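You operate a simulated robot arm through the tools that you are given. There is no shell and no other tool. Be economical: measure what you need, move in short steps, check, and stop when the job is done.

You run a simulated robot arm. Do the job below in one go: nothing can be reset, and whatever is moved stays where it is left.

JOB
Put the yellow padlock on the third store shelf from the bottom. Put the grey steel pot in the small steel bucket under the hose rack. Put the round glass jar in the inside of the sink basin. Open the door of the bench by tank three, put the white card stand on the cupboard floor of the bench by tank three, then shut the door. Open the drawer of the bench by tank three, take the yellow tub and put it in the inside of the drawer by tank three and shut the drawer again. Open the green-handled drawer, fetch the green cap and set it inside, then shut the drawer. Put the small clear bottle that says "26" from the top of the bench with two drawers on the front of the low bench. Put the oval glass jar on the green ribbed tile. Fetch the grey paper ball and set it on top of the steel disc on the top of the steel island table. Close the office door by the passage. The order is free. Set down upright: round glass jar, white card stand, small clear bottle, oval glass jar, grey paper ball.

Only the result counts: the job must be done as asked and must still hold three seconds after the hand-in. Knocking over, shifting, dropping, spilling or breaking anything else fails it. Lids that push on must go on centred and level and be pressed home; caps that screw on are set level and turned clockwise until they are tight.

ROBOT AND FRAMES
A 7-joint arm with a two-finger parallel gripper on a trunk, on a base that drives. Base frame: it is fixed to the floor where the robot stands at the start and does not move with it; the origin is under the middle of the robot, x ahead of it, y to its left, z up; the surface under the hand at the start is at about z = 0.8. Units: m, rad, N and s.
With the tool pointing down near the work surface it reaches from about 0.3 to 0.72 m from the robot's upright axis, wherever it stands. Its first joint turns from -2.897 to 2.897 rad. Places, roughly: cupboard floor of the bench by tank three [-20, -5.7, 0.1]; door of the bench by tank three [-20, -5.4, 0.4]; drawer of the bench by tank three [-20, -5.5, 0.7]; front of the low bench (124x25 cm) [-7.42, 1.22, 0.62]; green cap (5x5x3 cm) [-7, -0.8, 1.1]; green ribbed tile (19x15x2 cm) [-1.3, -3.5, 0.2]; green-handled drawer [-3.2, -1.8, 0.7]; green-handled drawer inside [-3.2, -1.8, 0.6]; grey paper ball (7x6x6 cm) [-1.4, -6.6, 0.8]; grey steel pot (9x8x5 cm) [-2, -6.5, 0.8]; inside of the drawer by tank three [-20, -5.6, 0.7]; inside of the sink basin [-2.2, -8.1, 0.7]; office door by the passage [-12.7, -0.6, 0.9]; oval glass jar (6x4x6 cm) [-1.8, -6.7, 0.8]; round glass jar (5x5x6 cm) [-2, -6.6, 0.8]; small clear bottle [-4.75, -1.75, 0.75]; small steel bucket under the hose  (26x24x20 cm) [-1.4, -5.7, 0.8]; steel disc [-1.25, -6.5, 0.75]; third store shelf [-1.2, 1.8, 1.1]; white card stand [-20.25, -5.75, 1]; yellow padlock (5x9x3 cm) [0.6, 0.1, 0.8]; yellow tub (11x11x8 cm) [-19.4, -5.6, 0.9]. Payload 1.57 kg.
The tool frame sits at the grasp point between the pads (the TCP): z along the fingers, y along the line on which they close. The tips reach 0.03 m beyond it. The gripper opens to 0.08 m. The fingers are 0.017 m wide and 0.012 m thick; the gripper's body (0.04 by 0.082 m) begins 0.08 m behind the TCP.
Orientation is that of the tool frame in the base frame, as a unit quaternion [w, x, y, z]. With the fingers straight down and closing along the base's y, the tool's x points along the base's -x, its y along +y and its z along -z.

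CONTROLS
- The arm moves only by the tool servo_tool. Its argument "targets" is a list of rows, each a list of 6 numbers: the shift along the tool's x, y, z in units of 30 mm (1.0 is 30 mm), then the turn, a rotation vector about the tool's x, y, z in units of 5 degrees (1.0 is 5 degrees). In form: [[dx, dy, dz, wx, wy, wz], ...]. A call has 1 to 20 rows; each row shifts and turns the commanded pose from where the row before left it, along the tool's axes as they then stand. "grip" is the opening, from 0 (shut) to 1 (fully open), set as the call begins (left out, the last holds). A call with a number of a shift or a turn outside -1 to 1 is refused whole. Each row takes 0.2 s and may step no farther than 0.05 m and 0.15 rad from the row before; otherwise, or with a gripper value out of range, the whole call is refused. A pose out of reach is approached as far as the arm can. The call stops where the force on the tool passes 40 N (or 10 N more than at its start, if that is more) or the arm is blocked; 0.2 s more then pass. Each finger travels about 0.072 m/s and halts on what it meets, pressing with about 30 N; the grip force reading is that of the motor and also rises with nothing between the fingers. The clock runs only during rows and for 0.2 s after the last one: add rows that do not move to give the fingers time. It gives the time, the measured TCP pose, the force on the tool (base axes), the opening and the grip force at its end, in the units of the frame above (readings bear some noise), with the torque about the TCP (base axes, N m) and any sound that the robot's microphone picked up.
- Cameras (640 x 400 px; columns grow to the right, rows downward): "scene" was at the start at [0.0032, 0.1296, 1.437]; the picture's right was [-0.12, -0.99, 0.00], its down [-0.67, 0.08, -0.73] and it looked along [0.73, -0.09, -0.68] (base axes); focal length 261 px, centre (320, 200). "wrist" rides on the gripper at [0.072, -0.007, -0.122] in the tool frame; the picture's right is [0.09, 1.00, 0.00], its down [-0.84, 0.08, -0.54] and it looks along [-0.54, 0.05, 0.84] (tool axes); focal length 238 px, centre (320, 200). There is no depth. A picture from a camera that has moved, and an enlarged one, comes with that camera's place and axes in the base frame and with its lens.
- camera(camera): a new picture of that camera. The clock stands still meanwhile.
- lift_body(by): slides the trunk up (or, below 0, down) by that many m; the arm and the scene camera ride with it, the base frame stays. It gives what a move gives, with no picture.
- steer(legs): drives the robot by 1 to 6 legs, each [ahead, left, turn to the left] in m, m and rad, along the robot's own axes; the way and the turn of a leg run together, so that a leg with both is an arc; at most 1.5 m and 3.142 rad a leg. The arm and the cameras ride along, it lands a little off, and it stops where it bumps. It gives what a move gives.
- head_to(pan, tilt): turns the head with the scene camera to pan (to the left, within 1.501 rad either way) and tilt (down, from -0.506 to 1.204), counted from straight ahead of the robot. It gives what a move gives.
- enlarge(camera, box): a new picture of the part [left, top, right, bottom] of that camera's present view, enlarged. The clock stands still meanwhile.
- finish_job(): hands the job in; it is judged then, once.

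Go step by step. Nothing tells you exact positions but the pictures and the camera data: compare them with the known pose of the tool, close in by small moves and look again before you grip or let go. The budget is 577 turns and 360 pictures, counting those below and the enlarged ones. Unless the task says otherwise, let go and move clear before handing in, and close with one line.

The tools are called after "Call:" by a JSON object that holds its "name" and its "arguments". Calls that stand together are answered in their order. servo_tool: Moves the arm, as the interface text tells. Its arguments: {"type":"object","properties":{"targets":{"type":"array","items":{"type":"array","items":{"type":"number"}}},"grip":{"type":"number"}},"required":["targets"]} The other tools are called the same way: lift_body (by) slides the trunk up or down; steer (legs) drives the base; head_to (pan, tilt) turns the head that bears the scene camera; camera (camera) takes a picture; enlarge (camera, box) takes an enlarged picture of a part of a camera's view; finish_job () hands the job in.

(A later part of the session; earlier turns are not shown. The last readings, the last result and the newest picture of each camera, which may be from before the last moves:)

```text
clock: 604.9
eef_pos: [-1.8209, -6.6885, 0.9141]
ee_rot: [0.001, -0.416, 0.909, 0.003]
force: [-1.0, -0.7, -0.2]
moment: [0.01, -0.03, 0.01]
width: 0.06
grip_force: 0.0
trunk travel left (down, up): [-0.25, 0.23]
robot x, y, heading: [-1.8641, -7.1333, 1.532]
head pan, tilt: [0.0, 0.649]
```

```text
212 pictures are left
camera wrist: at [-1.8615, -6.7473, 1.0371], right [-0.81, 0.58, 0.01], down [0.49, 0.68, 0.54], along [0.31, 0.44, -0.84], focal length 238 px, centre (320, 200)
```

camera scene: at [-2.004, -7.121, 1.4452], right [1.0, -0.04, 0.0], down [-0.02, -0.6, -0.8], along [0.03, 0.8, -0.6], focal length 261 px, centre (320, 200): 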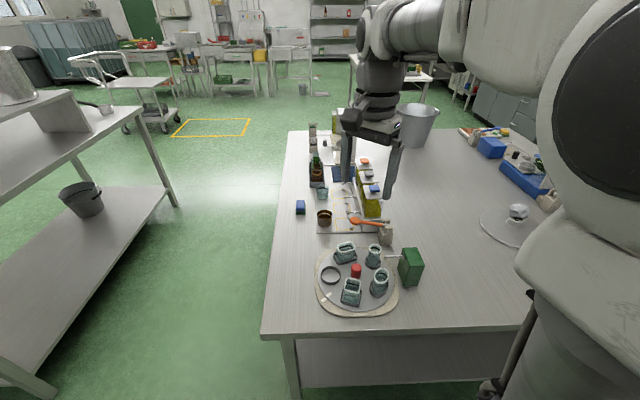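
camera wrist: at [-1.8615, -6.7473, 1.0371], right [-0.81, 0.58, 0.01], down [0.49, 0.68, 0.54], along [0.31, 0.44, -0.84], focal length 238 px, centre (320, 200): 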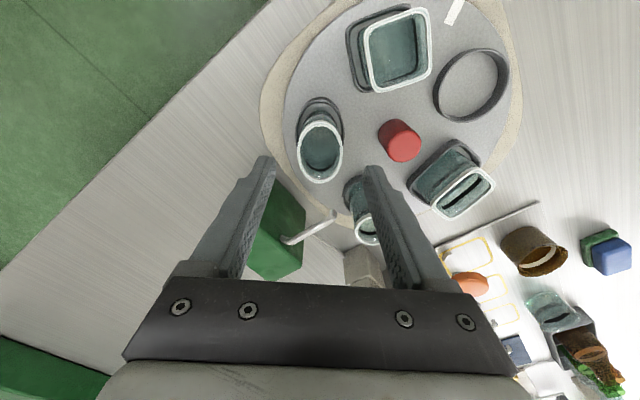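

Call:
{"name": "servo_tool", "arguments": {"targets": [[0, 0, 0.6, 0, 0, 0], [0, 0, 0.6, 0, 0, 0], [0, 0, 0.5, 0, 0, 0], [0, 0, 0, 0, 0, 0]]}}

Call:
{"name": "camera", "arguments": {"camera": "wrist"}}

```text
clock: 605.9
eef_pos: [-1.8224, -6.6903, 0.8616]
ee_rot: [-0.001, -0.415, 0.91, 0.001]
force: [-0.4, 0.9, -0.3]
moment: [0.04, -0.02, 0.04]
width: 0.0601
grip_force: 0.1
trunk travel left (down, up): [-0.25, 0.23]
robot x, y, heading: [-1.8659, -7.1317, 1.533]
head pan, tilt: [0.0, 0.649]
```

```text
211 pictures are left
camera wrist: at [-1.8621, -6.7492, 0.9857], right [-0.81, 0.58, 0.01], down [0.49, 0.68, 0.54], along [0.31, 0.44, -0.84], focal length 238 px, centre (320, 200)
```

wrist: 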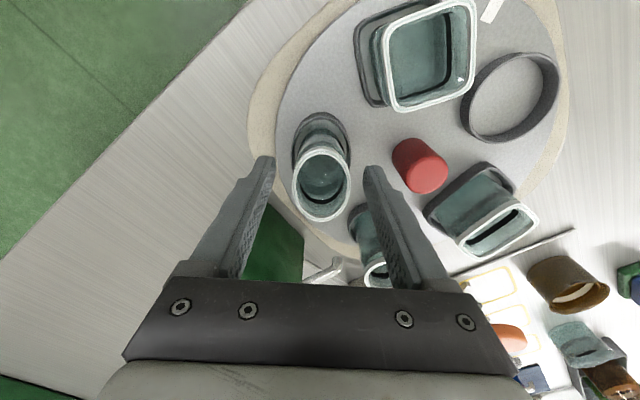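

Call:
{"name": "servo_tool", "arguments": {"targets": [[0, 0, 0, 0, 0, 0], [0, 0, 0, 0, 0, 0], [0, 0, 0, 0, 0, 0], [0, 0, -0.3, 0, 0, 0], [0, 0, -0.5, 0, 0, 0], [0, 0, -0.7, 0, 0, 0], [0, 0, -1, 0, 0, 0], [0, 0, -1, 0, 0, 0], [0, 0, -1, 0, 0, 0]], "grip": 0}}

Call:
{"name": "camera", "arguments": {"camera": "wrist"}}

Call:
{"name": "enlarge", "arguments": {"camera": "scene", "box": [290, 190, 450, 330]}}

```text
clock: 607.9
eef_pos: [-1.8208, -6.6898, 0.9974]
ee_rot: [0.0, -0.417, 0.909, 0.002]
force: [-0.1, 0.2, -0.6]
moment: [-0.04, 0.01, -0.02]
width: 0.0364
grip_force: 29.2
trunk travel left (down, up): [-0.25, 0.23]
robot x, y, heading: [-1.8664, -7.1331, 1.536]
head pan, tilt: [0.0, 0.649]
```

```text
210 pictures are left
camera wrist: at [-1.8605, -6.7498, 1.1214], right [-0.81, 0.58, 0.0], down [0.49, 0.68, 0.54], along [0.31, 0.44, -0.84], focal length 238 px, centre (320, 200)
```

wrist: 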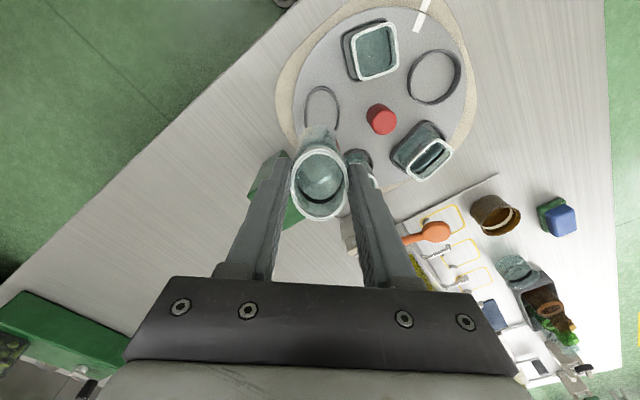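

```text
2.86 times, centred on (370, 260) of scene
camera zoom: at [-2.004, -7.1209, 1.4452], right [1.0, -0.04, 0.0], down [-0.02, -0.6, -0.8], along [0.03, 0.8, -0.6], focal length 747 px, centre (177, 29)
```

zoom: 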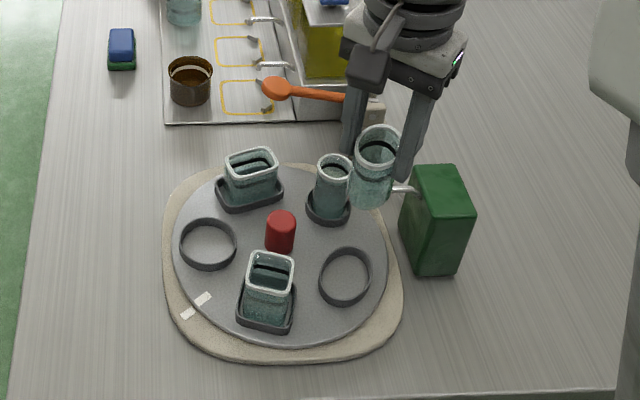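

Oval jar lifted cleanly. Raise, retract, and drive north along the aisle to the white island's west side.

Call:
{"name": "servo_tool", "arguments": {"targets": [[0, 0, -1, 0, 0, 0], [0, 0, -1, 0, 0, 0], [0, 0, -1, 0, 0, 0], [0, 0, -1, 0, 0, 0], [0, 0, -1, 0, 0, 0], [0, 0, -1, 0, 0, 0]]}}

Call:
{"name": "steer", "arguments": {"legs": [[0, 0.72, 0.035], [1.5, 0, 0], [1.5, 0, 0], [0.55, 0, 0], [0, 0, -1.571]]}}

Call:
{"name": "head_to", "arguments": {"pan": 0.0, "tilt": 0.6}}

Call:
{"name": "camera", "arguments": {"camera": "scene"}}

```text
clock: 609.3
eef_pos: [-1.819, -6.6916, 1.1797]
ee_rot: [-0.001, -0.416, 0.909, 0.003]
force: [-0.3, -0.1, -0.8]
moment: [-0.02, -0.02, -0.02]
width: 0.0364
grip_force: 30.6
trunk travel left (down, up): [-0.25, 0.23]
robot x, y, heading: [-1.8643, -7.1297, 1.533]
head pan, tilt: [0.0, 0.649]
```

```text
clock: 642.9
eef_pos: [-2.2113, -3.6409, 1.1815]
ee_rot: [0.0, 0.328, 0.945, 0.003]
force: [0.1, 0.3, 0.2]
moment: [0.01, -0.02, 0.0]
width: 0.036
grip_force: 29.8
trunk travel left (down, up): [-0.25, 0.23]
robot x, y, heading: [-2.6569, -3.6126, 0.008]
head pan, tilt: [0.0, 0.649]
```

```text
clock: 643.5
eef_pos: [-2.2117, -3.6411, 1.1805]
ee_rot: [0.001, 0.328, 0.945, 0.002]
force: [-0.4, 0.9, -1.4]
moment: [0.02, 0.0, -0.03]
width: 0.0364
grip_force: 29.7
trunk travel left (down, up): [-0.25, 0.23]
robot x, y, heading: [-2.6537, -3.6139, 0.008]
head pan, tilt: [0.0, 0.6]
```

```text
208 pictures are left
camera scene: at [-2.6463, -3.4746, 1.4495], right [0.01, -1.0, 0.0], down [-0.57, 0.0, -0.82], along [0.82, 0.01, -0.57], focal length 261 px, centre (320, 200)
```

scene: 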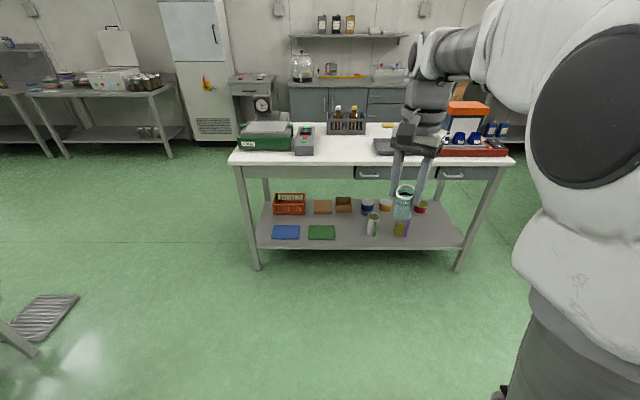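

Tile at ≈[-1.27,-3.465] on the lower shelf (z≈0.2), 14 cm inside the edge. Drive closer, extend and lower outside the table first.

Call:
{"name": "steer", "arguments": {"legs": [[0.5, 0.17, 0]]}}

Call:
{"name": "lift_body", "arguments": {"by": -0.24}}

Call:
{"name": "servo_tool", "arguments": {"targets": [[-0.75, 0.6, 0, 0, 0, 0], [-0.75, 0.6, 0, 0, 0, 0], [-0.75, 0.6, 0, 0, 0, 0], [-0.75, 0.6, 0, 0, 0, 0], [0, 0, 1, 0, 0, 0], [0, 0, 1, 0, 0, 0], [0, 0, 1, 0, 0, 0], [0, 0, 1, 0, 0, 0], [0, 0, 1, 0, 0, 0], [0, 0, 1, 0, 0, 0], [0, 0, 1, 0, 0, 0], [0, 0, 1, 0, 0, 0], [0, 0, 1, 0, 0, 0], [0, 0, 1, 0, 0, 0], [0, 0, 1, 0, 0, 0]]}}

Call:
{"name": "camera", "arguments": {"camera": "scene"}}

```text
clock: 647.3
eef_pos: [-1.7054, -3.4667, 1.1808]
ee_rot: [0.001, 0.328, 0.945, 0.002]
force: [0.1, 0.2, -0.1]
moment: [-0.01, -0.03, -0.04]
width: 0.0364
grip_force: 29.7
trunk travel left (down, up): [-0.25, 0.23]
robot x, y, heading: [-2.1489, -3.442, 0.006]
head pan, tilt: [0.0, 0.6]
```

```text
clock: 649.8
eef_pos: [-1.7047, -3.4672, 0.9412]
ee_rot: [0.001, 0.328, 0.945, 0.003]
force: [0.6, 0.5, -1.8]
moment: [0.01, 0.0, 0.0]
width: 0.0363
grip_force: 29.8
trunk travel left (down, up): [-0.01, 0.47]
robot x, y, heading: [-2.148, -3.441, 0.008]
head pan, tilt: [0.0, 0.6]
```

```text
clock: 653.0
eef_pos: [-1.5878, -3.4648, 0.6114]
ee_rot: [0.002, 0.329, 0.944, 0.002]
force: [-0.6, -0.8, -0.4]
moment: [-0.01, 0.01, 0.01]
width: 0.0362
grip_force: 30.3
trunk travel left (down, up): [-0.01, 0.47]
robot x, y, heading: [-2.1457, -3.4408, 0.006]
head pan, tilt: [0.0, 0.6]
```

```text
207 pictures are left
camera scene: at [-2.1403, -3.3013, 1.2095], right [0.01, -1.0, 0.0], down [-0.56, 0.0, -0.83], along [0.83, 0.0, -0.56], focal length 261 px, centre (320, 200)
```

scene: 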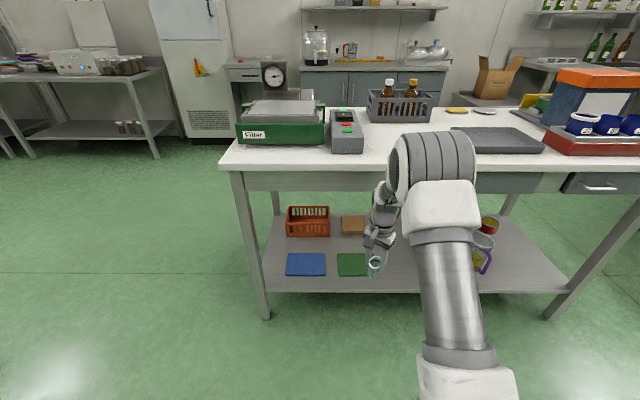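

Call:
{"name": "servo_tool", "arguments": {"targets": [[0, 0, 1, 0, 0, 0], [0, 0, 1, 0, 0, 0], [0, 0, 1, 0, 0, 0], [0, 0, 1, 0, 0, 0], [0, 0, 1, 0, 0, 0], [0, 0, 1, 0, 0, 0], [0, 0, 1, 0, 0, 0], [0, 0, 1, 0, 0, 0], [0, 0, 1, 0, 0, 0], [0, 0, 0, 0, 0, 0]]}}

Call:
{"name": "camera", "arguments": {"camera": "scene"}}

Call:
{"name": "camera", "arguments": {"camera": "wrist"}}

```text
clock: 655.2
eef_pos: [-1.5861, -3.4637, 0.3448]
ee_rot: [0.002, 0.329, 0.944, 0.002]
force: [-0.5, 1.4, -0.6]
moment: [-0.04, 0.01, -0.01]
width: 0.0361
grip_force: 29.1
trunk travel left (down, up): [-0.01, 0.47]
robot x, y, heading: [-2.1492, -3.4427, 0.008]
head pan, tilt: [0.0, 0.6]
```

```text
206 pictures are left
camera scene: at [-2.1402, -3.3013, 1.2095], right [0.01, -1.0, 0.0], down [-0.56, 0.0, -0.83], along [0.83, 0.0, -0.56], focal length 261 px, centre (320, 200)
```

scene: 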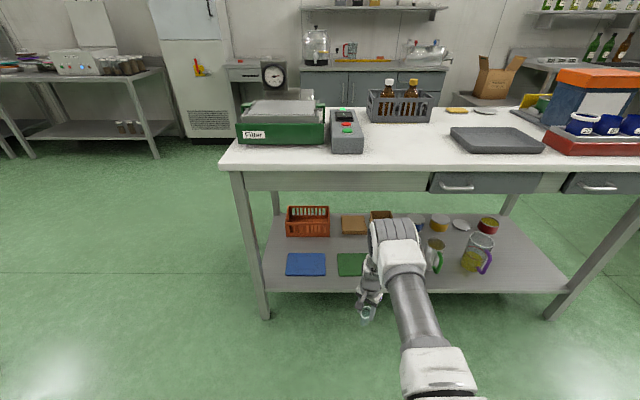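

```text
205 pictures are left
camera wrist: at [-1.6463, -3.4253, 0.4668], right [0.55, 0.84, 0.01], down [0.7, -0.46, 0.54], along [0.46, -0.29, -0.84], focal length 238 px, centre (320, 200)
```

wrist: 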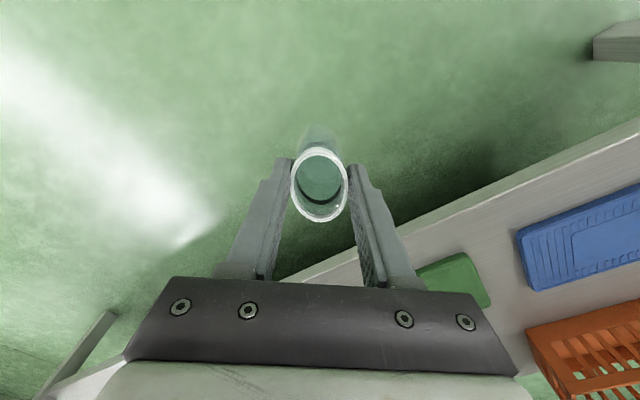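

Arm reaches low fine. Drive 0.2 m forward so the hand slides under the top.

Call:
{"name": "steer", "arguments": {"legs": [[0.2, 0, 0]]}}

Call:
{"name": "camera", "arguments": {"camera": "scene"}}

Call:
{"name": "camera", "arguments": {"camera": "wrist"}}

```text
clock: 657.2
eef_pos: [-1.3892, -3.465, 0.3442]
ee_rot: [0.001, 0.331, 0.943, 0.002]
force: [-0.7, -0.9, -0.7]
moment: [-0.03, 0.0, -0.01]
width: 0.0361
grip_force: 29.7
trunk travel left (down, up): [-0.01, 0.47]
robot x, y, heading: [-1.947, -3.4405, -0.001]
head pan, tilt: [0.0, 0.6]
```

```text
204 pictures are left
camera scene: at [-1.9409, -3.3005, 1.2095], right [0.0, -1.0, 0.0], down [-0.56, 0.0, -0.83], along [0.83, 0.0, -0.56], focal length 261 px, centre (320, 200)
```

scene: 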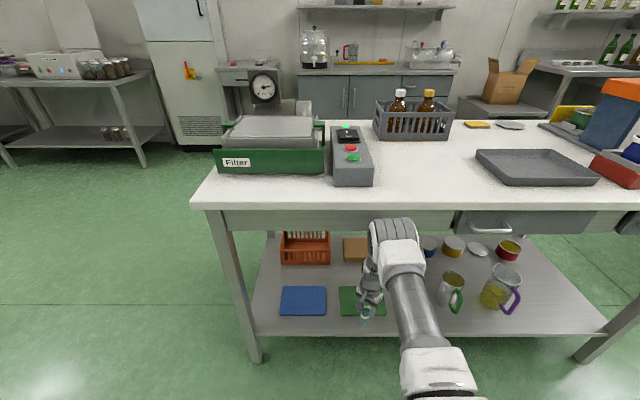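

```text
203 pictures are left
camera wrist: at [-1.4476, -3.4265, 0.467], right [0.55, 0.84, 0.01], down [0.7, -0.46, 0.54], along [0.46, -0.29, -0.84], focal length 238 px, centre (320, 200)
```

wrist: 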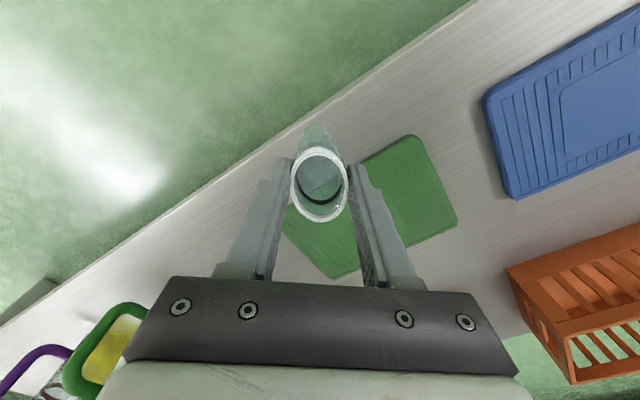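

The wrist block (≈0.48 m above the TCP) would come close to the table edge, so I'll tilt the hand ~10° back, which gives clearance while the jar can still settle flat.

Call:
{"name": "servo_tool", "arguments": {"targets": [[0, 0, 0, -0.624, -0.781, 0], [0, 0, 0, -0.624, -0.781, 0], [0, 0, 0.5, 0, 0, 0], [0, 0, 0, 0, 0, 0]]}}

Call:
{"name": "camera", "arguments": {"camera": "scene"}}

```text
clock: 658.2
eef_pos: [-1.3858, -3.4656, 0.3285]
ee_rot: [0.084, 0.329, 0.94, 0.031]
force: [0.8, 0.7, -1.1]
moment: [-0.04, -0.03, 0.02]
width: 0.036
grip_force: 29.9
trunk travel left (down, up): [-0.01, 0.47]
robot x, y, heading: [-1.9488, -3.4444, -0.002]
head pan, tilt: [0.0, 0.6]
```

```text
202 pictures are left
camera scene: at [-1.9409, -3.3005, 1.2095], right [0.0, -1.0, 0.0], down [-0.56, 0.0, -0.83], along [0.83, 0.0, -0.56], focal length 261 px, centre (320, 200)
```

scene: 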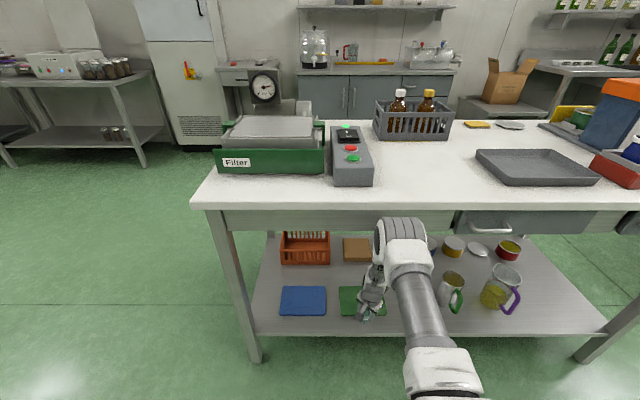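

Call:
{"name": "servo_tool", "arguments": {"targets": [[-0.96, 0.65, 0.5, 0, 0, 0], [-0.96, 0.65, 0.5, 0, 0, 0], [-0.96, 0.65, 0.5, 0, 0, 0], [0, 0, 0, 0, 0, 0]]}}

Call:
{"name": "camera", "arguments": {"camera": "scene"}}

Call:
{"name": "camera", "arguments": {"camera": "wrist"}}

```text
clock: 659.2
eef_pos: [-1.2747, -3.47, 0.3045]
ee_rot: [0.083, 0.328, 0.94, 0.032]
force: [-4.1, 0.2, 14.9]
moment: [0.05, 0.43, 0.0]
width: 0.0363
grip_force: 30.4
trunk travel left (down, up): [-0.01, 0.47]
robot x, y, heading: [-1.9486, -3.4373, 0.006]
head pan, tilt: [0.0, 0.6]
```

```text
201 pictures are left
camera scene: at [-1.9419, -3.3005, 1.2097], right [0.0, -1.0, 0.0], down [-0.56, 0.0, -0.83], along [0.83, 0.0, -0.56], focal length 261 px, centre (320, 200)
```

scene: 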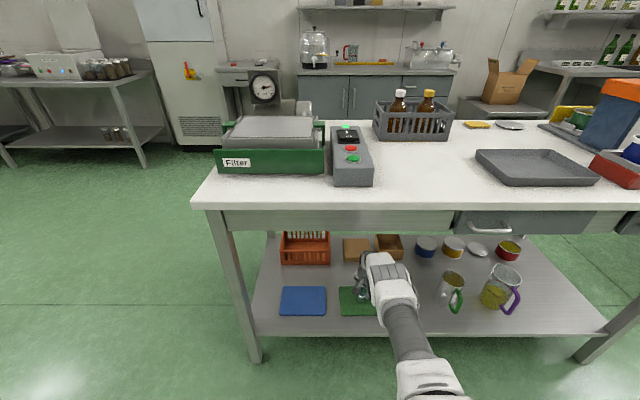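

```text
200 pictures are left
camera wrist: at [-1.3536, -3.4324, 0.4161], right [0.54, 0.84, 0.1], down [0.59, -0.46, 0.66], along [0.6, -0.29, -0.75], focal length 238 px, centre (320, 200)
```

wrist: 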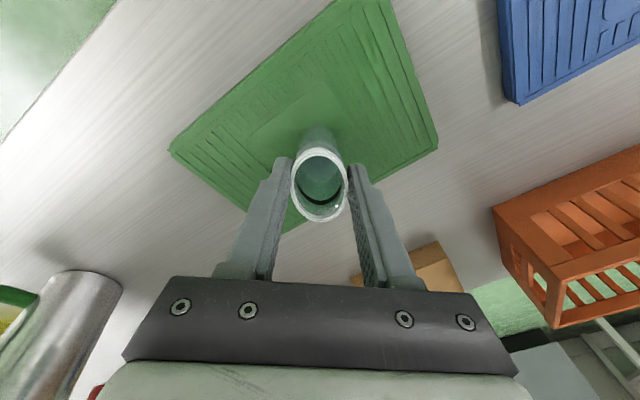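

Touched the tile; the wrist now clears the table edge well, so I can un-tilt: raise slightly, level the hand, then lower.

Call:
{"name": "servo_tool", "arguments": {"targets": [[0, 0, -0.4, 0, 0, 0], [0, 0, 0, 0.624, 0.782, 0], [0, 0, 0, 0.624, 0.782, 0], [0, 0, 0, 0, 0, 0]]}}

Call:
{"name": "camera", "arguments": {"camera": "scene"}}

Call:
{"name": "camera", "arguments": {"camera": "wrist"}}

```text
clock: 660.2
eef_pos: [-1.2892, -3.4735, 0.3154]
ee_rot: [0.001, 0.331, 0.944, 0.002]
force: [0.4, 0.0, -0.1]
moment: [0.02, 0.0, 0.0]
width: 0.036
grip_force: 30.1
out of reach, approached as far as the arm can: row 3
trunk travel left (down, up): [-0.01, 0.47]
robot x, y, heading: [-1.9514, -3.4384, -0.002]
head pan, tilt: [0.0, 0.6]
```

```text
199 pictures are left
camera scene: at [-1.9409, -3.3005, 1.2095], right [0.0, -1.0, 0.0], down [-0.56, 0.0, -0.83], along [0.83, 0.0, -0.56], focal length 261 px, centre (320, 200)
```

scene: 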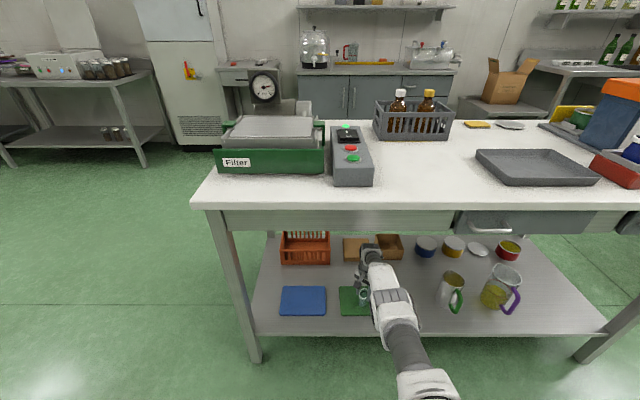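

```text
198 pictures are left
camera wrist: at [-1.3482, -3.4345, 0.4388], right [0.55, 0.84, 0.0], down [0.7, -0.46, 0.54], along [0.46, -0.29, -0.84], focal length 238 px, centre (320, 200)
```

wrist: 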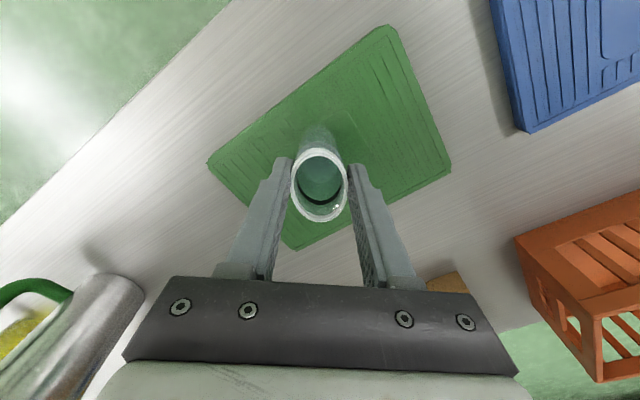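

Level now, jar above the tile's middle. Nudge the base 2.5 cm ahead for reach and lower gently.

Call:
{"name": "steer", "arguments": {"legs": [[0.03, 0, 0]]}}

Call:
{"name": "servo_tool", "arguments": {"targets": [[0, 0, 0.2, 0, 0, 0], [0, 0, 0, 0, 0, 0]]}}

Call:
{"name": "servo_tool", "arguments": {"targets": [[0, 0, 0.2, 0, 0, 0], [0, 0, 0, 0, 0, 0]]}}

```text
clock: 661.0
eef_pos: [-1.2593, -3.4736, 0.3159]
ee_rot: [0.002, 0.329, 0.944, 0.002]
force: [0.0, 0.2, -0.3]
moment: [-0.02, -0.01, -0.03]
width: 0.0362
grip_force: 29.7
trunk travel left (down, up): [-0.01, 0.47]
robot x, y, heading: [-1.9183, -3.4357, 0.004]
head pan, tilt: [0.0, 0.6]
```

```text
clock: 661.6
eef_pos: [-1.263, -3.4718, 0.3114]
ee_rot: [0.002, 0.33, 0.944, 0.002]
force: [0.2, -0.4, -1.0]
moment: [-0.02, 0.03, -0.02]
width: 0.0364
grip_force: 29.6
out of reach, approached as far as the arm can: row 1
trunk travel left (down, up): [-0.01, 0.47]
robot x, y, heading: [-1.9236, -3.4404, -0.003]
head pan, tilt: [0.0, 0.6]
```

```text
clock: 662.2
eef_pos: [-1.2627, -3.4719, 0.3057]
ee_rot: [0.002, 0.331, 0.944, 0.004]
force: [-1.1, 0.0, -0.3]
moment: [-0.02, -0.01, 0.02]
width: 0.0363
grip_force: 29.8
trunk travel left (down, up): [-0.01, 0.47]
robot x, y, heading: [-1.9231, -3.4388, 0.001]
head pan, tilt: [0.0, 0.6]
```

Call:
{"name": "servo_tool", "arguments": {"targets": [[0.5, -0.4, 0, 0, 0, 0], [0, 0, 0.2, 0, 0, 0], [0, 0, 0, 0, 0, 0]]}}

Call:
{"name": "servo_tool", "arguments": {"targets": [[0, 0, 0.2, 0, 0, 0], [0, 0, 0, 0, 0, 0]]}}

```text
clock: 663.0
eef_pos: [-1.2679, -3.4724, 0.2957]
ee_rot: [0.004, 0.33, 0.944, 0.003]
force: [5.3, 2.1, 15.8]
moment: [-0.07, -0.21, 0.08]
width: 0.0364
grip_force: 30.4
out of reach, approached as far as the arm can: row 1
trunk travel left (down, up): [-0.01, 0.47]
robot x, y, heading: [-1.9177, -3.4415, -0.0]
head pan, tilt: [0.0, 0.6]
```

```text
clock: 663.6
eef_pos: [-1.2733, -3.4721, 0.2893]
ee_rot: [0.004, 0.329, 0.944, 0.002]
force: [5.4, -1.4, 17.2]
moment: [-0.19, -0.07, 0.03]
width: 0.036
grip_force: 29.9
out of reach, approached as far as the arm can: row 1
trunk travel left (down, up): [-0.01, 0.47]
robot x, y, heading: [-1.9193, -3.438, -0.001]
head pan, tilt: [0.0, 0.6]
```

Contact on the tile. Ease off and release; then check.

Call:
{"name": "servo_tool", "arguments": {"targets": [[0, 0, -0.1, 0, 0, 0], [0, 0, 0, 0, 0, 0]]}}

Call:
{"name": "servo_tool", "arguments": {"targets": [[0, 0, 0, 0, 0, 0], [0, 0, 0, 0, 0, 0], [0, 0, 0, 0, 0, 0]], "grip": 0.9}}

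Call:
{"name": "camera", "arguments": {"camera": "wrist"}}

```text
clock: 664.2
eef_pos: [-1.2762, -3.4719, 0.289]
ee_rot: [-0.001, 0.33, 0.944, 0.002]
force: [0.2, -0.4, 4.2]
moment: [-0.16, -0.1, 0.02]
width: 0.0363
grip_force: 29.7
trunk travel left (down, up): [-0.01, 0.47]
robot x, y, heading: [-1.9188, -3.4402, -0.002]
head pan, tilt: [0.0, 0.6]
```

```text
clock: 665.0
eef_pos: [-1.2754, -3.4725, 0.2906]
ee_rot: [0.001, 0.33, 0.944, 0.003]
force: [0.2, -0.9, -0.2]
moment: [0.01, -0.03, 0.01]
width: 0.0721
grip_force: 0.0
trunk travel left (down, up): [-0.01, 0.47]
robot x, y, heading: [-1.926, -3.4392, 0.003]
head pan, tilt: [0.0, 0.6]
```

```text
197 pictures are left
camera wrist: at [-1.3342, -3.434, 0.4142], right [0.55, 0.84, 0.01], down [0.7, -0.46, 0.54], along [0.46, -0.29, -0.84], focal length 238 px, centre (320, 200)
```

wrist: 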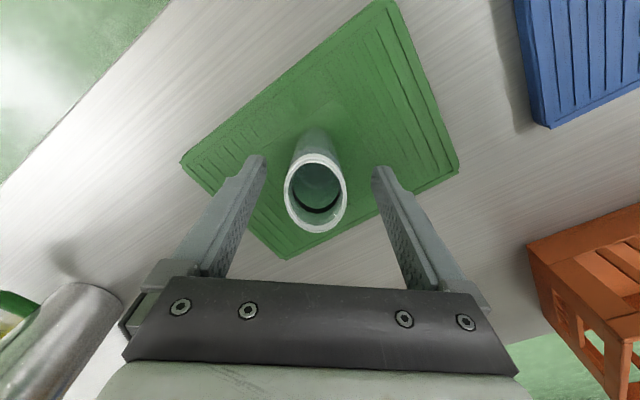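

Jar stands on the tile. Rise a little, then back the base out.

Call:
{"name": "servo_tool", "arguments": {"targets": [[0, 0, -0.4, 0, 0, 0], [0, 0, -0.6, 0, 0, 0], [0, 0, -0.8, 0, 0, 0], [0, 0, -0.8, 0, 0, 0], [0, 0, 0, 0, 0, 0]]}}

Call:
{"name": "camera", "arguments": {"camera": "wrist"}}

```text
clock: 666.4
eef_pos: [-1.3051, -3.4732, 0.3348]
ee_rot: [-0.03, 0.33, 0.943, -0.008]
force: [-0.3, 0.5, -1.2]
moment: [-0.04, 0.03, -0.03]
width: 0.072
grip_force: 0.1
trunk travel left (down, up): [-0.01, 0.47]
robot x, y, heading: [-1.9225, -3.4385, 0.005]
head pan, tilt: [0.0, 0.6]
stopped in row 5: the arm was blocked; the commanded pose is now the measured one
```

```text
196 pictures are left
camera wrist: at [-1.3573, -3.4359, 0.4631], right [0.55, 0.84, -0.03], down [0.73, -0.46, 0.49], along [0.4, -0.29, -0.87], focal length 238 px, centre (320, 200)
```

wrist: 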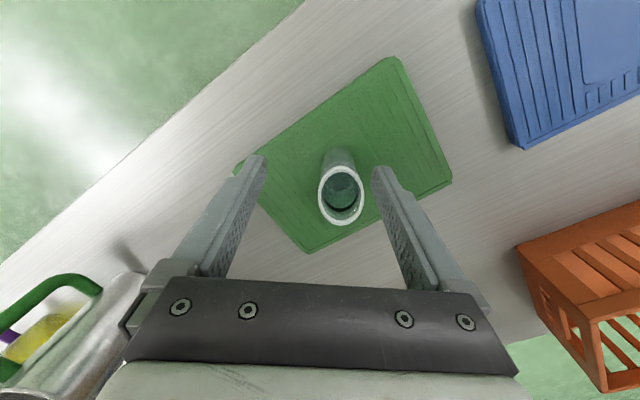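

The arm got blocked, maybe by the table edge. Look.

Call:
{"name": "camera", "arguments": {"camera": "scene"}}

Call:
{"name": "head_to", "arguments": {"pan": -0.3, "tilt": 0.9}}

Call:
{"name": "camera", "arguments": {"camera": "scene"}}

```text
195 pictures are left
camera scene: at [-1.9124, -3.3004, 1.2122], right [0.0, -1.0, 0.0], down [-0.57, 0.0, -0.82], along [0.82, 0.0, -0.57], focal length 261 px, centre (320, 200)
```

scene: 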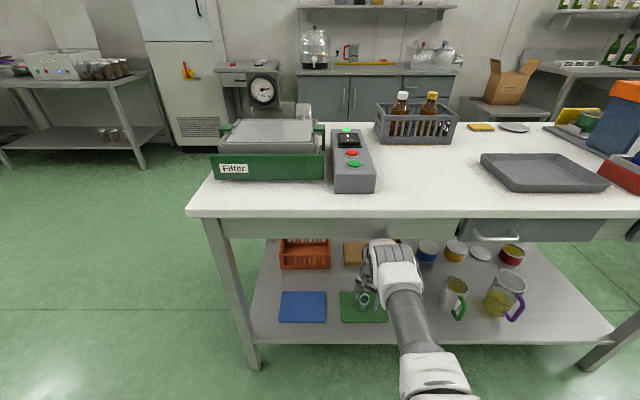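

```text
clock: 667.2
eef_pos: [-1.3032, -3.4736, 0.3368]
ee_rot: [-0.026, 0.33, 0.944, -0.007]
force: [-0.2, 0.4, -0.5]
moment: [-0.02, 0.0, -0.04]
width: 0.0718
grip_force: 0.0
trunk travel left (down, up): [-0.01, 0.47]
robot x, y, heading: [-1.9231, -3.4379, 0.002]
head pan, tilt: [-0.3, 0.901]
```

```text
194 pictures are left
camera scene: at [-1.9295, -3.3227, 1.1848], right [-0.29, -0.96, 0.0], down [-0.75, 0.23, -0.62], along [0.59, -0.18, -0.78], focal length 261 px, centre (320, 200)
```

scene: 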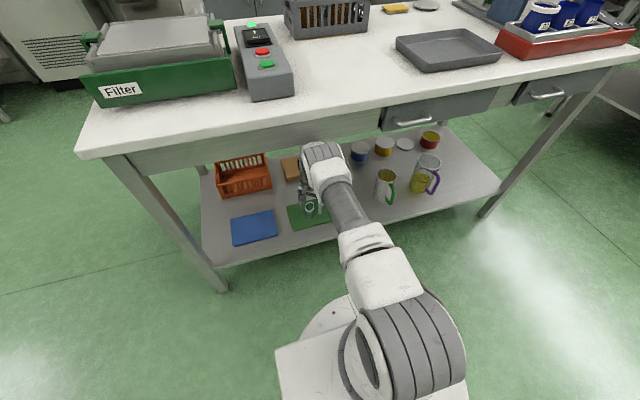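

The wrist touches the apron. Tilt the hand back ~13° about the TCP to free it, then rise vertically.

Call:
{"name": "servo_tool", "arguments": {"targets": [[0, 0, 0, -0.624, -0.781, 0], [0, 0, 0, -0.624, -0.781, 0], [0, 0, 0, -0.624, -0.781, 0], [0, 0, 0, 0, 0, 0]]}}

Call:
{"name": "camera", "arguments": {"camera": "scene"}}

Call:
{"name": "camera", "arguments": {"camera": "wrist"}}

```text
clock: 668.2
eef_pos: [-1.2987, -3.4755, 0.341]
ee_rot: [0.101, 0.329, 0.938, 0.037]
force: [-0.2, 0.2, -0.1]
moment: [0.0, 0.02, 0.0]
width: 0.072
grip_force: 0.1
trunk travel left (down, up): [-0.01, 0.47]
robot x, y, heading: [-1.9237, -3.4361, 0.005]
head pan, tilt: [-0.3, 0.901]
```

```text
193 pictures are left
camera scene: at [-1.9288, -3.3229, 1.1854], right [-0.29, -0.96, 0.0], down [-0.75, 0.23, -0.62], along [0.59, -0.18, -0.78], focal length 261 px, centre (320, 200)
```

scene: 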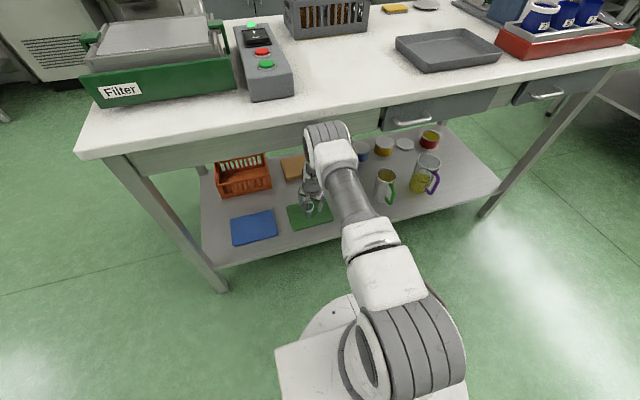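

```text
192 pictures are left
camera wrist: at [-1.3821, -3.4371, 0.4493], right [0.54, 0.83, 0.12], down [0.57, -0.47, 0.68], along [0.62, -0.29, -0.73], focal length 238 px, centre (320, 200)
```

wrist: 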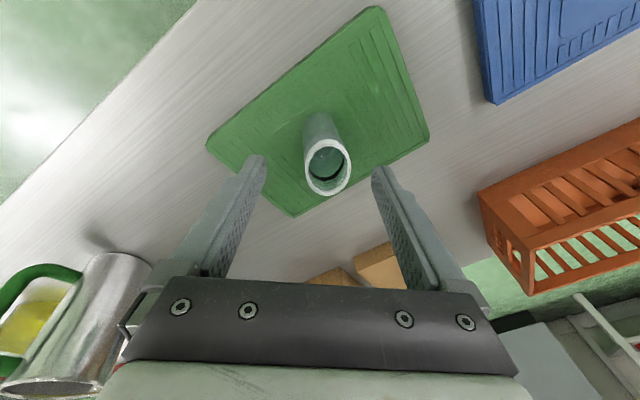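

Call:
{"name": "servo_tool", "arguments": {"targets": [[0, 0, -0.5, 0, 0, 0], [0, 0, -0.5, 0, 0, 0], [0, 0, 0, 0, 0, 0]]}}

Call:
{"name": "steer", "arguments": {"legs": [[-0.3, 0, 0]]}}

Call:
{"name": "head_to", "arguments": {"pan": 0.0, "tilt": 0.7}}

Call:
{"name": "camera", "arguments": {"camera": "scene"}}

Call:
{"name": "camera", "arguments": {"camera": "wrist"}}

```text
clock: 669.0
eef_pos: [-1.3228, -3.4752, 0.3527]
ee_rot: [0.084, 0.329, 0.94, 0.033]
force: [0.3, 0.9, -0.6]
moment: [0.02, 0.02, 0.0]
width: 0.072
grip_force: 0.1
trunk travel left (down, up): [-0.01, 0.47]
robot x, y, heading: [-1.9211, -3.4396, 0.001]
head pan, tilt: [-0.3, 0.901]
```

```text
clock: 671.6
eef_pos: [-1.6069, -3.4751, 0.3698]
ee_rot: [0.098, 0.326, 0.94, 0.037]
force: [0.0, 0.7, -1.1]
moment: [0.01, -0.02, -0.01]
width: 0.0718
grip_force: 0.0
trunk travel left (down, up): [-0.01, 0.47]
robot x, y, heading: [-2.2211, -3.4448, 0.006]
head pan, tilt: [-0.3, 0.901]
```

```text
clock: 672.4
eef_pos: [-1.608, -3.4751, 0.3674]
ee_rot: [0.098, 0.326, 0.939, 0.038]
force: [-0.3, -0.1, 0.0]
moment: [-0.02, 0.0, -0.04]
width: 0.0721
grip_force: 0.0
trunk travel left (down, up): [-0.01, 0.47]
robot x, y, heading: [-2.2221, -3.439, 0.009]
head pan, tilt: [0.0, 0.7]
```

```text
191 pictures are left
camera scene: at [-2.217, -3.3019, 1.2008], right [0.01, -1.0, 0.0], down [-0.64, 0.0, -0.76], along [0.76, 0.0, -0.64], focal length 261 px, centre (320, 200)
```

scene: 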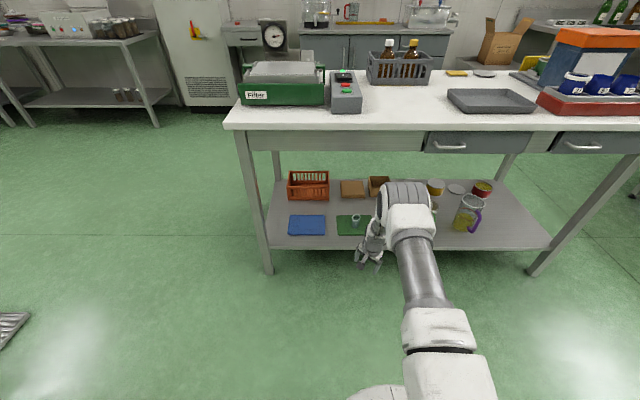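

```text
190 pictures are left
camera wrist: at [-1.6904, -3.4365, 0.4764], right [0.53, 0.84, 0.12], down [0.58, -0.46, 0.67], along [0.62, -0.29, -0.73], focal length 238 px, centre (320, 200)
```

wrist: 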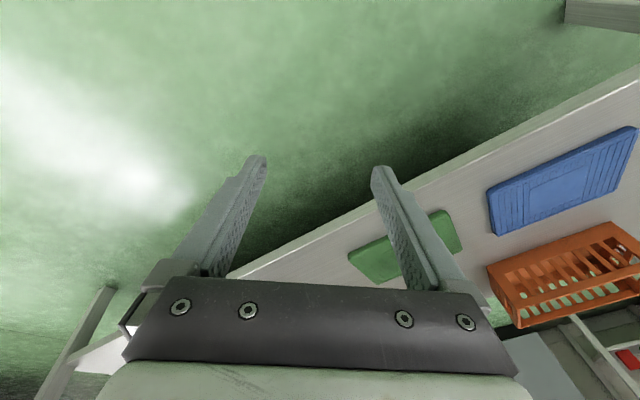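

Call:
{"name": "enlarge", "arguments": {"camera": "scene", "box": [270, 150, 510, 260]}}

Call:
{"name": "enlarge", "arguments": {"camera": "scene", "box": [200, 30, 640, 160]}}

```text
2.67 times, centred on (390, 205) of scene
camera zoom: at [-2.217, -3.3019, 1.2008], right [0.01, -1.0, 0.0], down [-0.64, 0.0, -0.76], along [0.76, 0.0, -0.64], focal length 697 px, centre (133, 187)
```

zoom: 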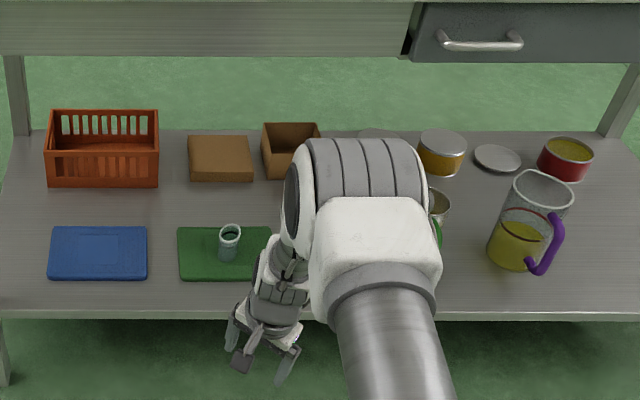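

```text
1.45 times, centred on (420, 95) of scene
camera zoom: at [-2.217, -3.3019, 1.2008], right [0.01, -1.0, 0.0], down [-0.64, 0.0, -0.76], along [0.76, 0.0, -0.64], focal length 380 px, centre (174, 353)
```

zoom: 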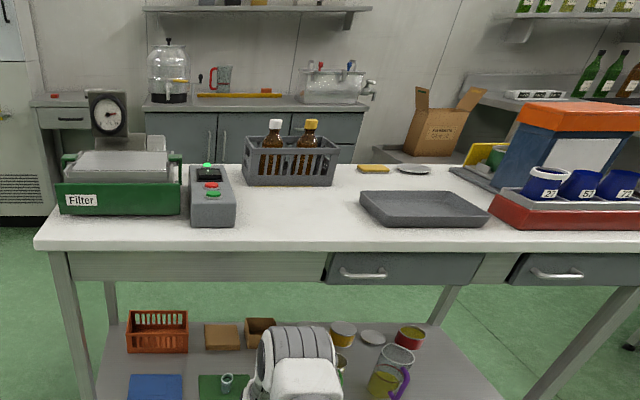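

Oval jar stands on the tile. Restore the hand to level/neutral, raise and drive west.

Call:
{"name": "servo_tool", "arguments": {"targets": [[0, 0, 0, 0.624, 0.781, 0], [0, 0, 0, 0.624, 0.781, 0], [0, 0, 0, 0.25, 0.312, 0], [0, 0, -1, 0, 0, -0.8], [0, 0, -1, 0, 0, -1], [0, 0, -1, 0, 0, -1], [0, 0, -1, 0, 0, -1], [0, 0, -1, 0, 0, -1], [0, 0, -1, 0, 0, -1], [0, 0, -1, 0, 0, -1], [0, 0, -1, 0, 0, -1], [0, 0, -1, 0, 0, 0], [0, 0, -1, 0, 0, 0], [0, 0, -1, 0, 0, 0], [0, 0, -1, 0, 0, 0], [0, 0, -1, 0, 0, 0], [1, 0, -1, 0, 0, 0], [1, 0, -1, 0, 0, 0], [1, 0, 0, 0, 0, 0]], "grip": 1}}

Call:
{"name": "lift_body", "arguments": {"by": 0.24}}

Call:
{"name": "steer", "arguments": {"legs": [[-0.4, 0, 0], [0, 0.85, 0], [0, 0, 3.14]]}}

Call:
{"name": "head_to", "arguments": {"pan": 0.2, "tilt": 0.25}}

Call:
{"name": "camera", "arguments": {"camera": "scene"}}

```text
clock: 676.4
eef_pos: [-1.6954, -3.4799, 0.8186]
ee_rot: [0.0, -0.006, 1.0, 0.002]
force: [-0.3, 0.1, -0.4]
moment: [0.0, -0.01, -0.02]
width: 0.0799
grip_force: 0.2
trunk travel left (down, up): [-0.01, 0.47]
robot x, y, heading: [-2.2231, -3.4402, 0.006]
head pan, tilt: [0.0, 0.7]
```

```text
clock: 678.9
eef_pos: [-1.6969, -3.4809, 1.0577]
ee_rot: [0.001, -0.006, 1.0, 0.002]
force: [0.8, 0.3, 0.2]
moment: [0.01, 0.02, 0.02]
width: 0.08
grip_force: 0.1
trunk travel left (down, up): [-0.25, 0.23]
robot x, y, heading: [-2.2245, -3.4394, 0.004]
head pan, tilt: [0.0, 0.7]
```

```text
clock: 698.1
eef_pos: [-3.1422, -2.4703, 1.0581]
ee_rot: [0.002, 0.998, -0.062, -0.001]
force: [-0.7, -0.4, 0.5]
moment: [0.01, -0.02, -0.01]
width: 0.0801
grip_force: 0.0
trunk travel left (down, up): [-0.25, 0.23]
robot x, y, heading: [-2.6313, -2.58, 3.017]
head pan, tilt: [0.0, 0.7]
```

```text
clock: 699.0
eef_pos: [-3.1429, -2.47, 1.0578]
ee_rot: [0.002, 0.998, -0.06, -0.001]
force: [-0.2, 0.0, 0.0]
moment: [0.0, 0.02, 0.0]
width: 0.0799
grip_force: 0.0
trunk travel left (down, up): [-0.25, 0.23]
robot x, y, heading: [-2.626, -2.5791, 3.013]
head pan, tilt: [0.201, 0.25]
```

```text
187 pictures are left
camera scene: at [-2.6581, -2.7358, 1.4816], right [-0.07, 1.0, 0.0], down [0.25, 0.02, -0.97], along [-0.97, -0.07, -0.25], focal length 261 px, centre (320, 200)
```

scene: 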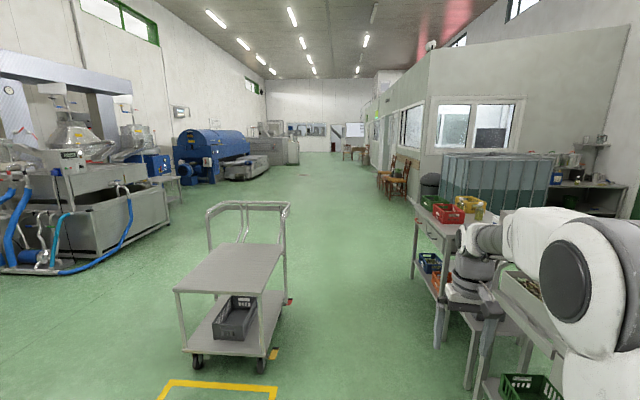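

Path west is clear between trolley and benches. Straighten heading and drive.

Call:
{"name": "steer", "arguments": {"legs": [[0, 0, 0.125], [1.5, 0, 0], [1.5, 0, 0], [1.5, 0, 0]]}}

Call:
{"name": "camera", "arguments": {"camera": "scene"}}

```text
clock: 728.5
eef_pos: [-7.6086, -2.4037, 1.0579]
ee_rot: [0.003, 1.0, -0.028, -0.001]
force: [0.1, 0.8, -0.1]
moment: [0.0, 0.01, 0.02]
width: 0.08
grip_force: 0.0
trunk travel left (down, up): [-0.25, 0.23]
robot x, y, heading: [-7.0853, -2.4789, 3.078]
head pan, tilt: [0.201, 0.25]
```

```text
186 pictures are left
camera scene: at [-7.1078, -2.6365, 1.4817], right [-0.14, 0.99, 0.0], down [0.24, 0.03, -0.97], along [-0.96, -0.14, -0.25], focal length 261 px, centre (320, 200)
```

scene: 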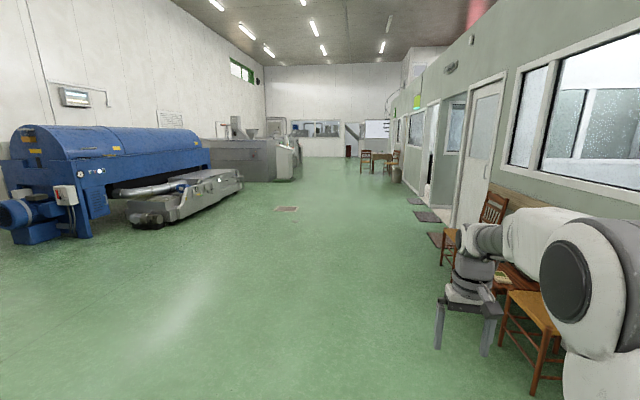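

Call:
{"name": "enlarge", "arguments": {"camera": "scene", "box": [340, 60, 540, 260]}}

```text
2.00 times, centred on (440, 160) of scene
camera zoom: at [-7.1078, -2.6365, 1.4817], right [-0.14, 0.99, 0.0], down [0.24, 0.03, -0.97], along [-0.96, -0.14, -0.25], focal length 523 px, centre (80, 280)
```

zoom: 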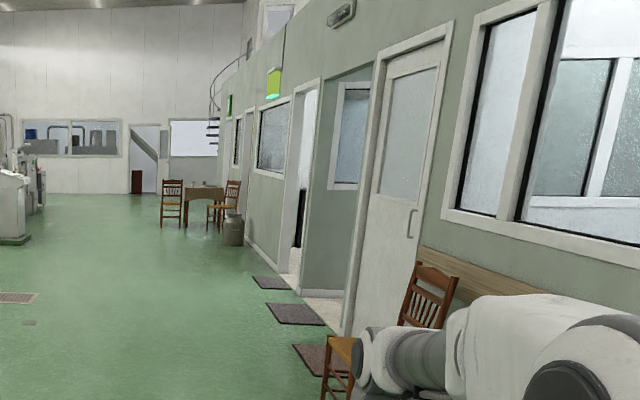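

Drive further west for a view of the doorways.

Call:
{"name": "steer", "arguments": {"legs": [[0, 0, 0.063], [1.5, 0, 0], [1.5, 0, 0], [1.2, 0, 0]]}}

Call:
{"name": "steer", "arguments": {"legs": [[0, 0, -1.1]]}}

Call:
{"name": "head_to", "arguments": {"pan": 0.3, "tilt": 0.2}}

Call:
{"name": "camera", "arguments": {"camera": "scene"}}

```text
clock: 756.4
eef_pos: [-11.8502, -2.2634, 1.0581]
ee_rot: [0.003, 1.0, -0.024, -0.002]
force: [0.1, -0.4, -0.3]
moment: [0.03, -0.01, 0.0]
width: 0.0799
grip_force: 0.1
trunk travel left (down, up): [-0.25, 0.23]
robot x, y, heading: [-11.3249, -2.3381, 3.087]
head pan, tilt: [0.201, 0.25]
```

```text
clock: 760.4
eef_pos: [-11.5143, -1.841, 1.0584]
ee_rot: [0.002, 0.846, -0.533, -0.002]
force: [-0.6, -0.7, 0.1]
moment: [0.01, 0.01, 0.01]
width: 0.0801
grip_force: 0.1
trunk travel left (down, up): [-0.25, 0.23]
robot x, y, heading: [-11.3295, -2.3363, 2.012]
head pan, tilt: [0.201, 0.25]
```

```text
clock: 761.1
eef_pos: [-11.5139, -1.8411, 1.0561]
ee_rot: [0.002, 0.846, -0.533, -0.002]
force: [0.6, -0.2, -1.0]
moment: [0.0, 0.01, -0.01]
width: 0.0802
grip_force: 0.1
trunk travel left (down, up): [-0.25, 0.23]
robot x, y, heading: [-11.3288, -2.333, 2.012]
head pan, tilt: [0.3, 0.201]
```

```text
184 pictures are left
camera scene: at [-11.4832, -2.3984, 1.4862], right [0.74, 0.68, 0.0], down [0.13, -0.15, -0.98], along [-0.66, 0.72, -0.2], focal length 261 px, centre (320, 200)
```

scene: 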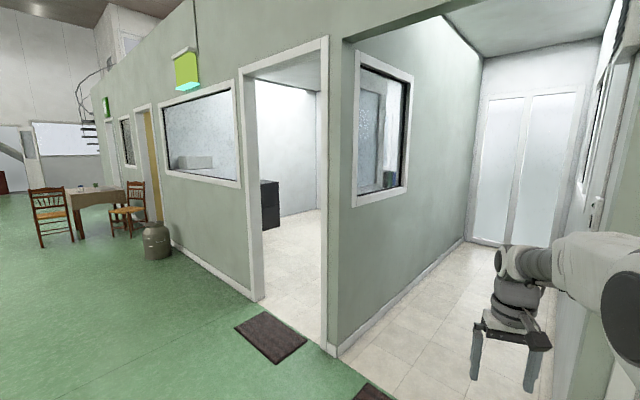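

The open doorway (x≈-13.5..-12.57, wall y≈-1.1) beside the passage is the office door; its leaf is swung inside. Move to look in.

Call:
{"name": "steer", "arguments": {"legs": [[0, 0, 1.12], [1.5, 0, 0], [0.9, 0, 0], [0, 0, -2.2]]}}

Call:
{"name": "head_to", "arguments": {"pan": 0.3, "tilt": 0.2}}

Call:
{"name": "camera", "arguments": {"camera": "scene"}}

```text
clock: 787.7
eef_pos: [-13.4442, -1.8689, 1.0585]
ee_rot: [0.0, -0.472, 0.881, 0.002]
force: [-0.1, -0.1, 0.0]
moment: [0.03, 0.03, 0.03]
width: 0.08
grip_force: 0.0
trunk travel left (down, up): [-0.25, 0.23]
robot x, y, heading: [-13.7753, -2.2787, 0.98]
head pan, tilt: [0.3, 0.201]
```

```text
clock: 788.3
eef_pos: [-13.4434, -1.8699, 1.0577]
ee_rot: [-0.001, -0.472, 0.882, 0.004]
force: [-0.8, -0.7, 0.7]
moment: [0.03, 0.02, 0.04]
width: 0.08
grip_force: 0.0
trunk travel left (down, up): [-0.25, 0.23]
robot x, y, heading: [-13.7757, -2.2806, 0.975]
head pan, tilt: [0.3, 0.201]
```

```text
183 pictures are left
camera scene: at [-13.9063, -2.1801, 1.4863], right [0.96, -0.29, 0.0], down [-0.06, -0.19, -0.98], along [0.28, 0.94, -0.2], focal length 261 px, centre (320, 200)
```

scene: 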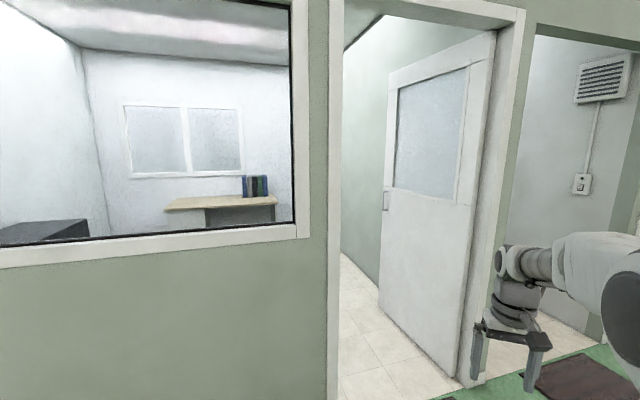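

The leaf stands open inside the office (hinge at x≈-12.6), so it is easiest to push shut from inside, as the very last step. First go to tank three: turn west and look.

Call:
{"name": "steer", "arguments": {"legs": [[0, 0, 2.166], [0, 0.8, 0]]}}

Call:
{"name": "camera", "arguments": {"camera": "scene"}}

```text
clock: 801.7
eef_pos: [-14.2518, -3.0548, 1.0583]
ee_rot: [0.003, 0.999, 0.037, -0.001]
force: [-0.9, -0.6, 1.2]
moment: [0.03, -0.03, 0.01]
width: 0.08
grip_force: 0.1
trunk travel left (down, up): [-0.25, 0.23]
robot x, y, heading: [-13.7261, -3.0621, -3.073]
head pan, tilt: [0.3, 0.201]
```

```text
182 pictures are left
camera scene: at [-13.7216, -3.2286, 1.4863], right [-0.36, 0.93, 0.0], down [0.19, 0.07, -0.98], along [-0.91, -0.35, -0.2], focal length 261 px, centre (320, 200)
```

scene: 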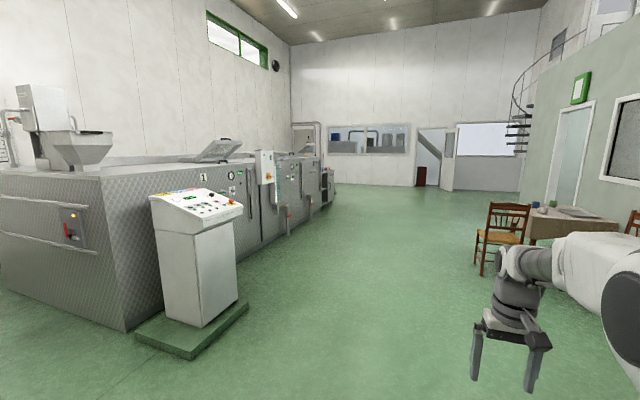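

Call:
{"name": "enlarge", "arguments": {"camera": "scene", "box": [270, 110, 470, 230]}}

```text
3.20 times, centred on (370, 170) of scene
camera zoom: at [-13.7216, -3.2286, 1.4863], right [-0.36, 0.93, 0.0], down [0.19, 0.07, -0.98], along [-0.91, -0.35, -0.2], focal length 836 px, centre (160, 296)
```

zoom: 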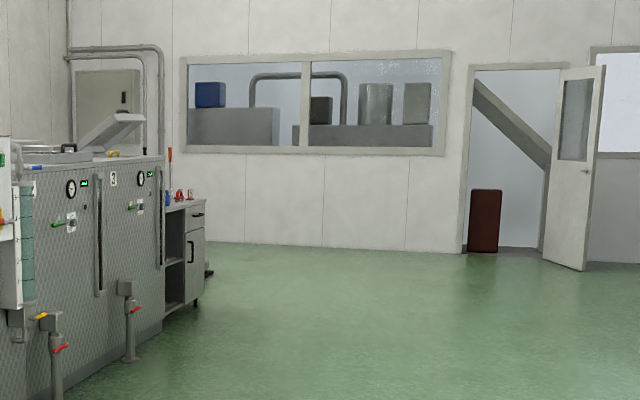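

The bench with drawer and door stands past the tanks. Drive west.

Call:
{"name": "steer", "arguments": {"legs": [[0, 0, -0.068], [1.5, 0.1, 0], [1.5, 0.1, 0], [1.5, 0.1, 0], [1.2, 0, 0]]}}

Call:
{"name": "head_to", "arguments": {"pan": 1.0, "tilt": 0.35}}

Call:
{"name": "camera", "arguments": {"camera": "scene"}}

```text
refused: leg 2 is longer than a leg can be; nothing moved
```

```text
clock: 802.8
eef_pos: [-14.2528, -3.0549, 1.0577]
ee_rot: [0.002, 0.999, 0.037, -0.001]
force: [-0.7, 0.6, -0.2]
moment: [0.0, 0.0, 0.05]
width: 0.0801
grip_force: 0.1
trunk travel left (down, up): [-0.25, 0.23]
robot x, y, heading: [-13.723, -3.0635, -3.076]
head pan, tilt: [1.0, 0.351]
```

```text
180 pictures are left
camera scene: at [-13.6795, -3.2765, 1.4723], right [-0.88, 0.48, 0.0], down [0.17, 0.3, -0.94], along [-0.45, -0.82, -0.34], focal length 261 px, centre (320, 200)
```

scene: 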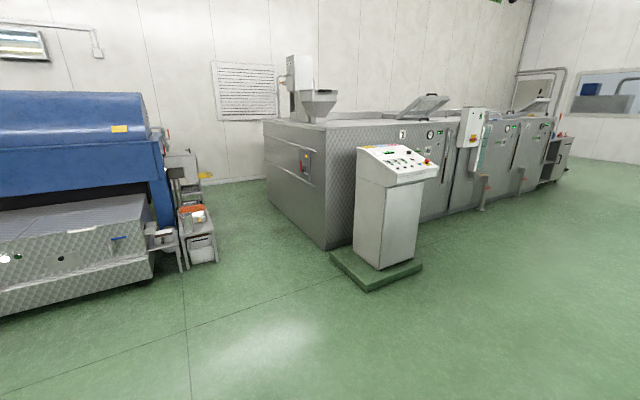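

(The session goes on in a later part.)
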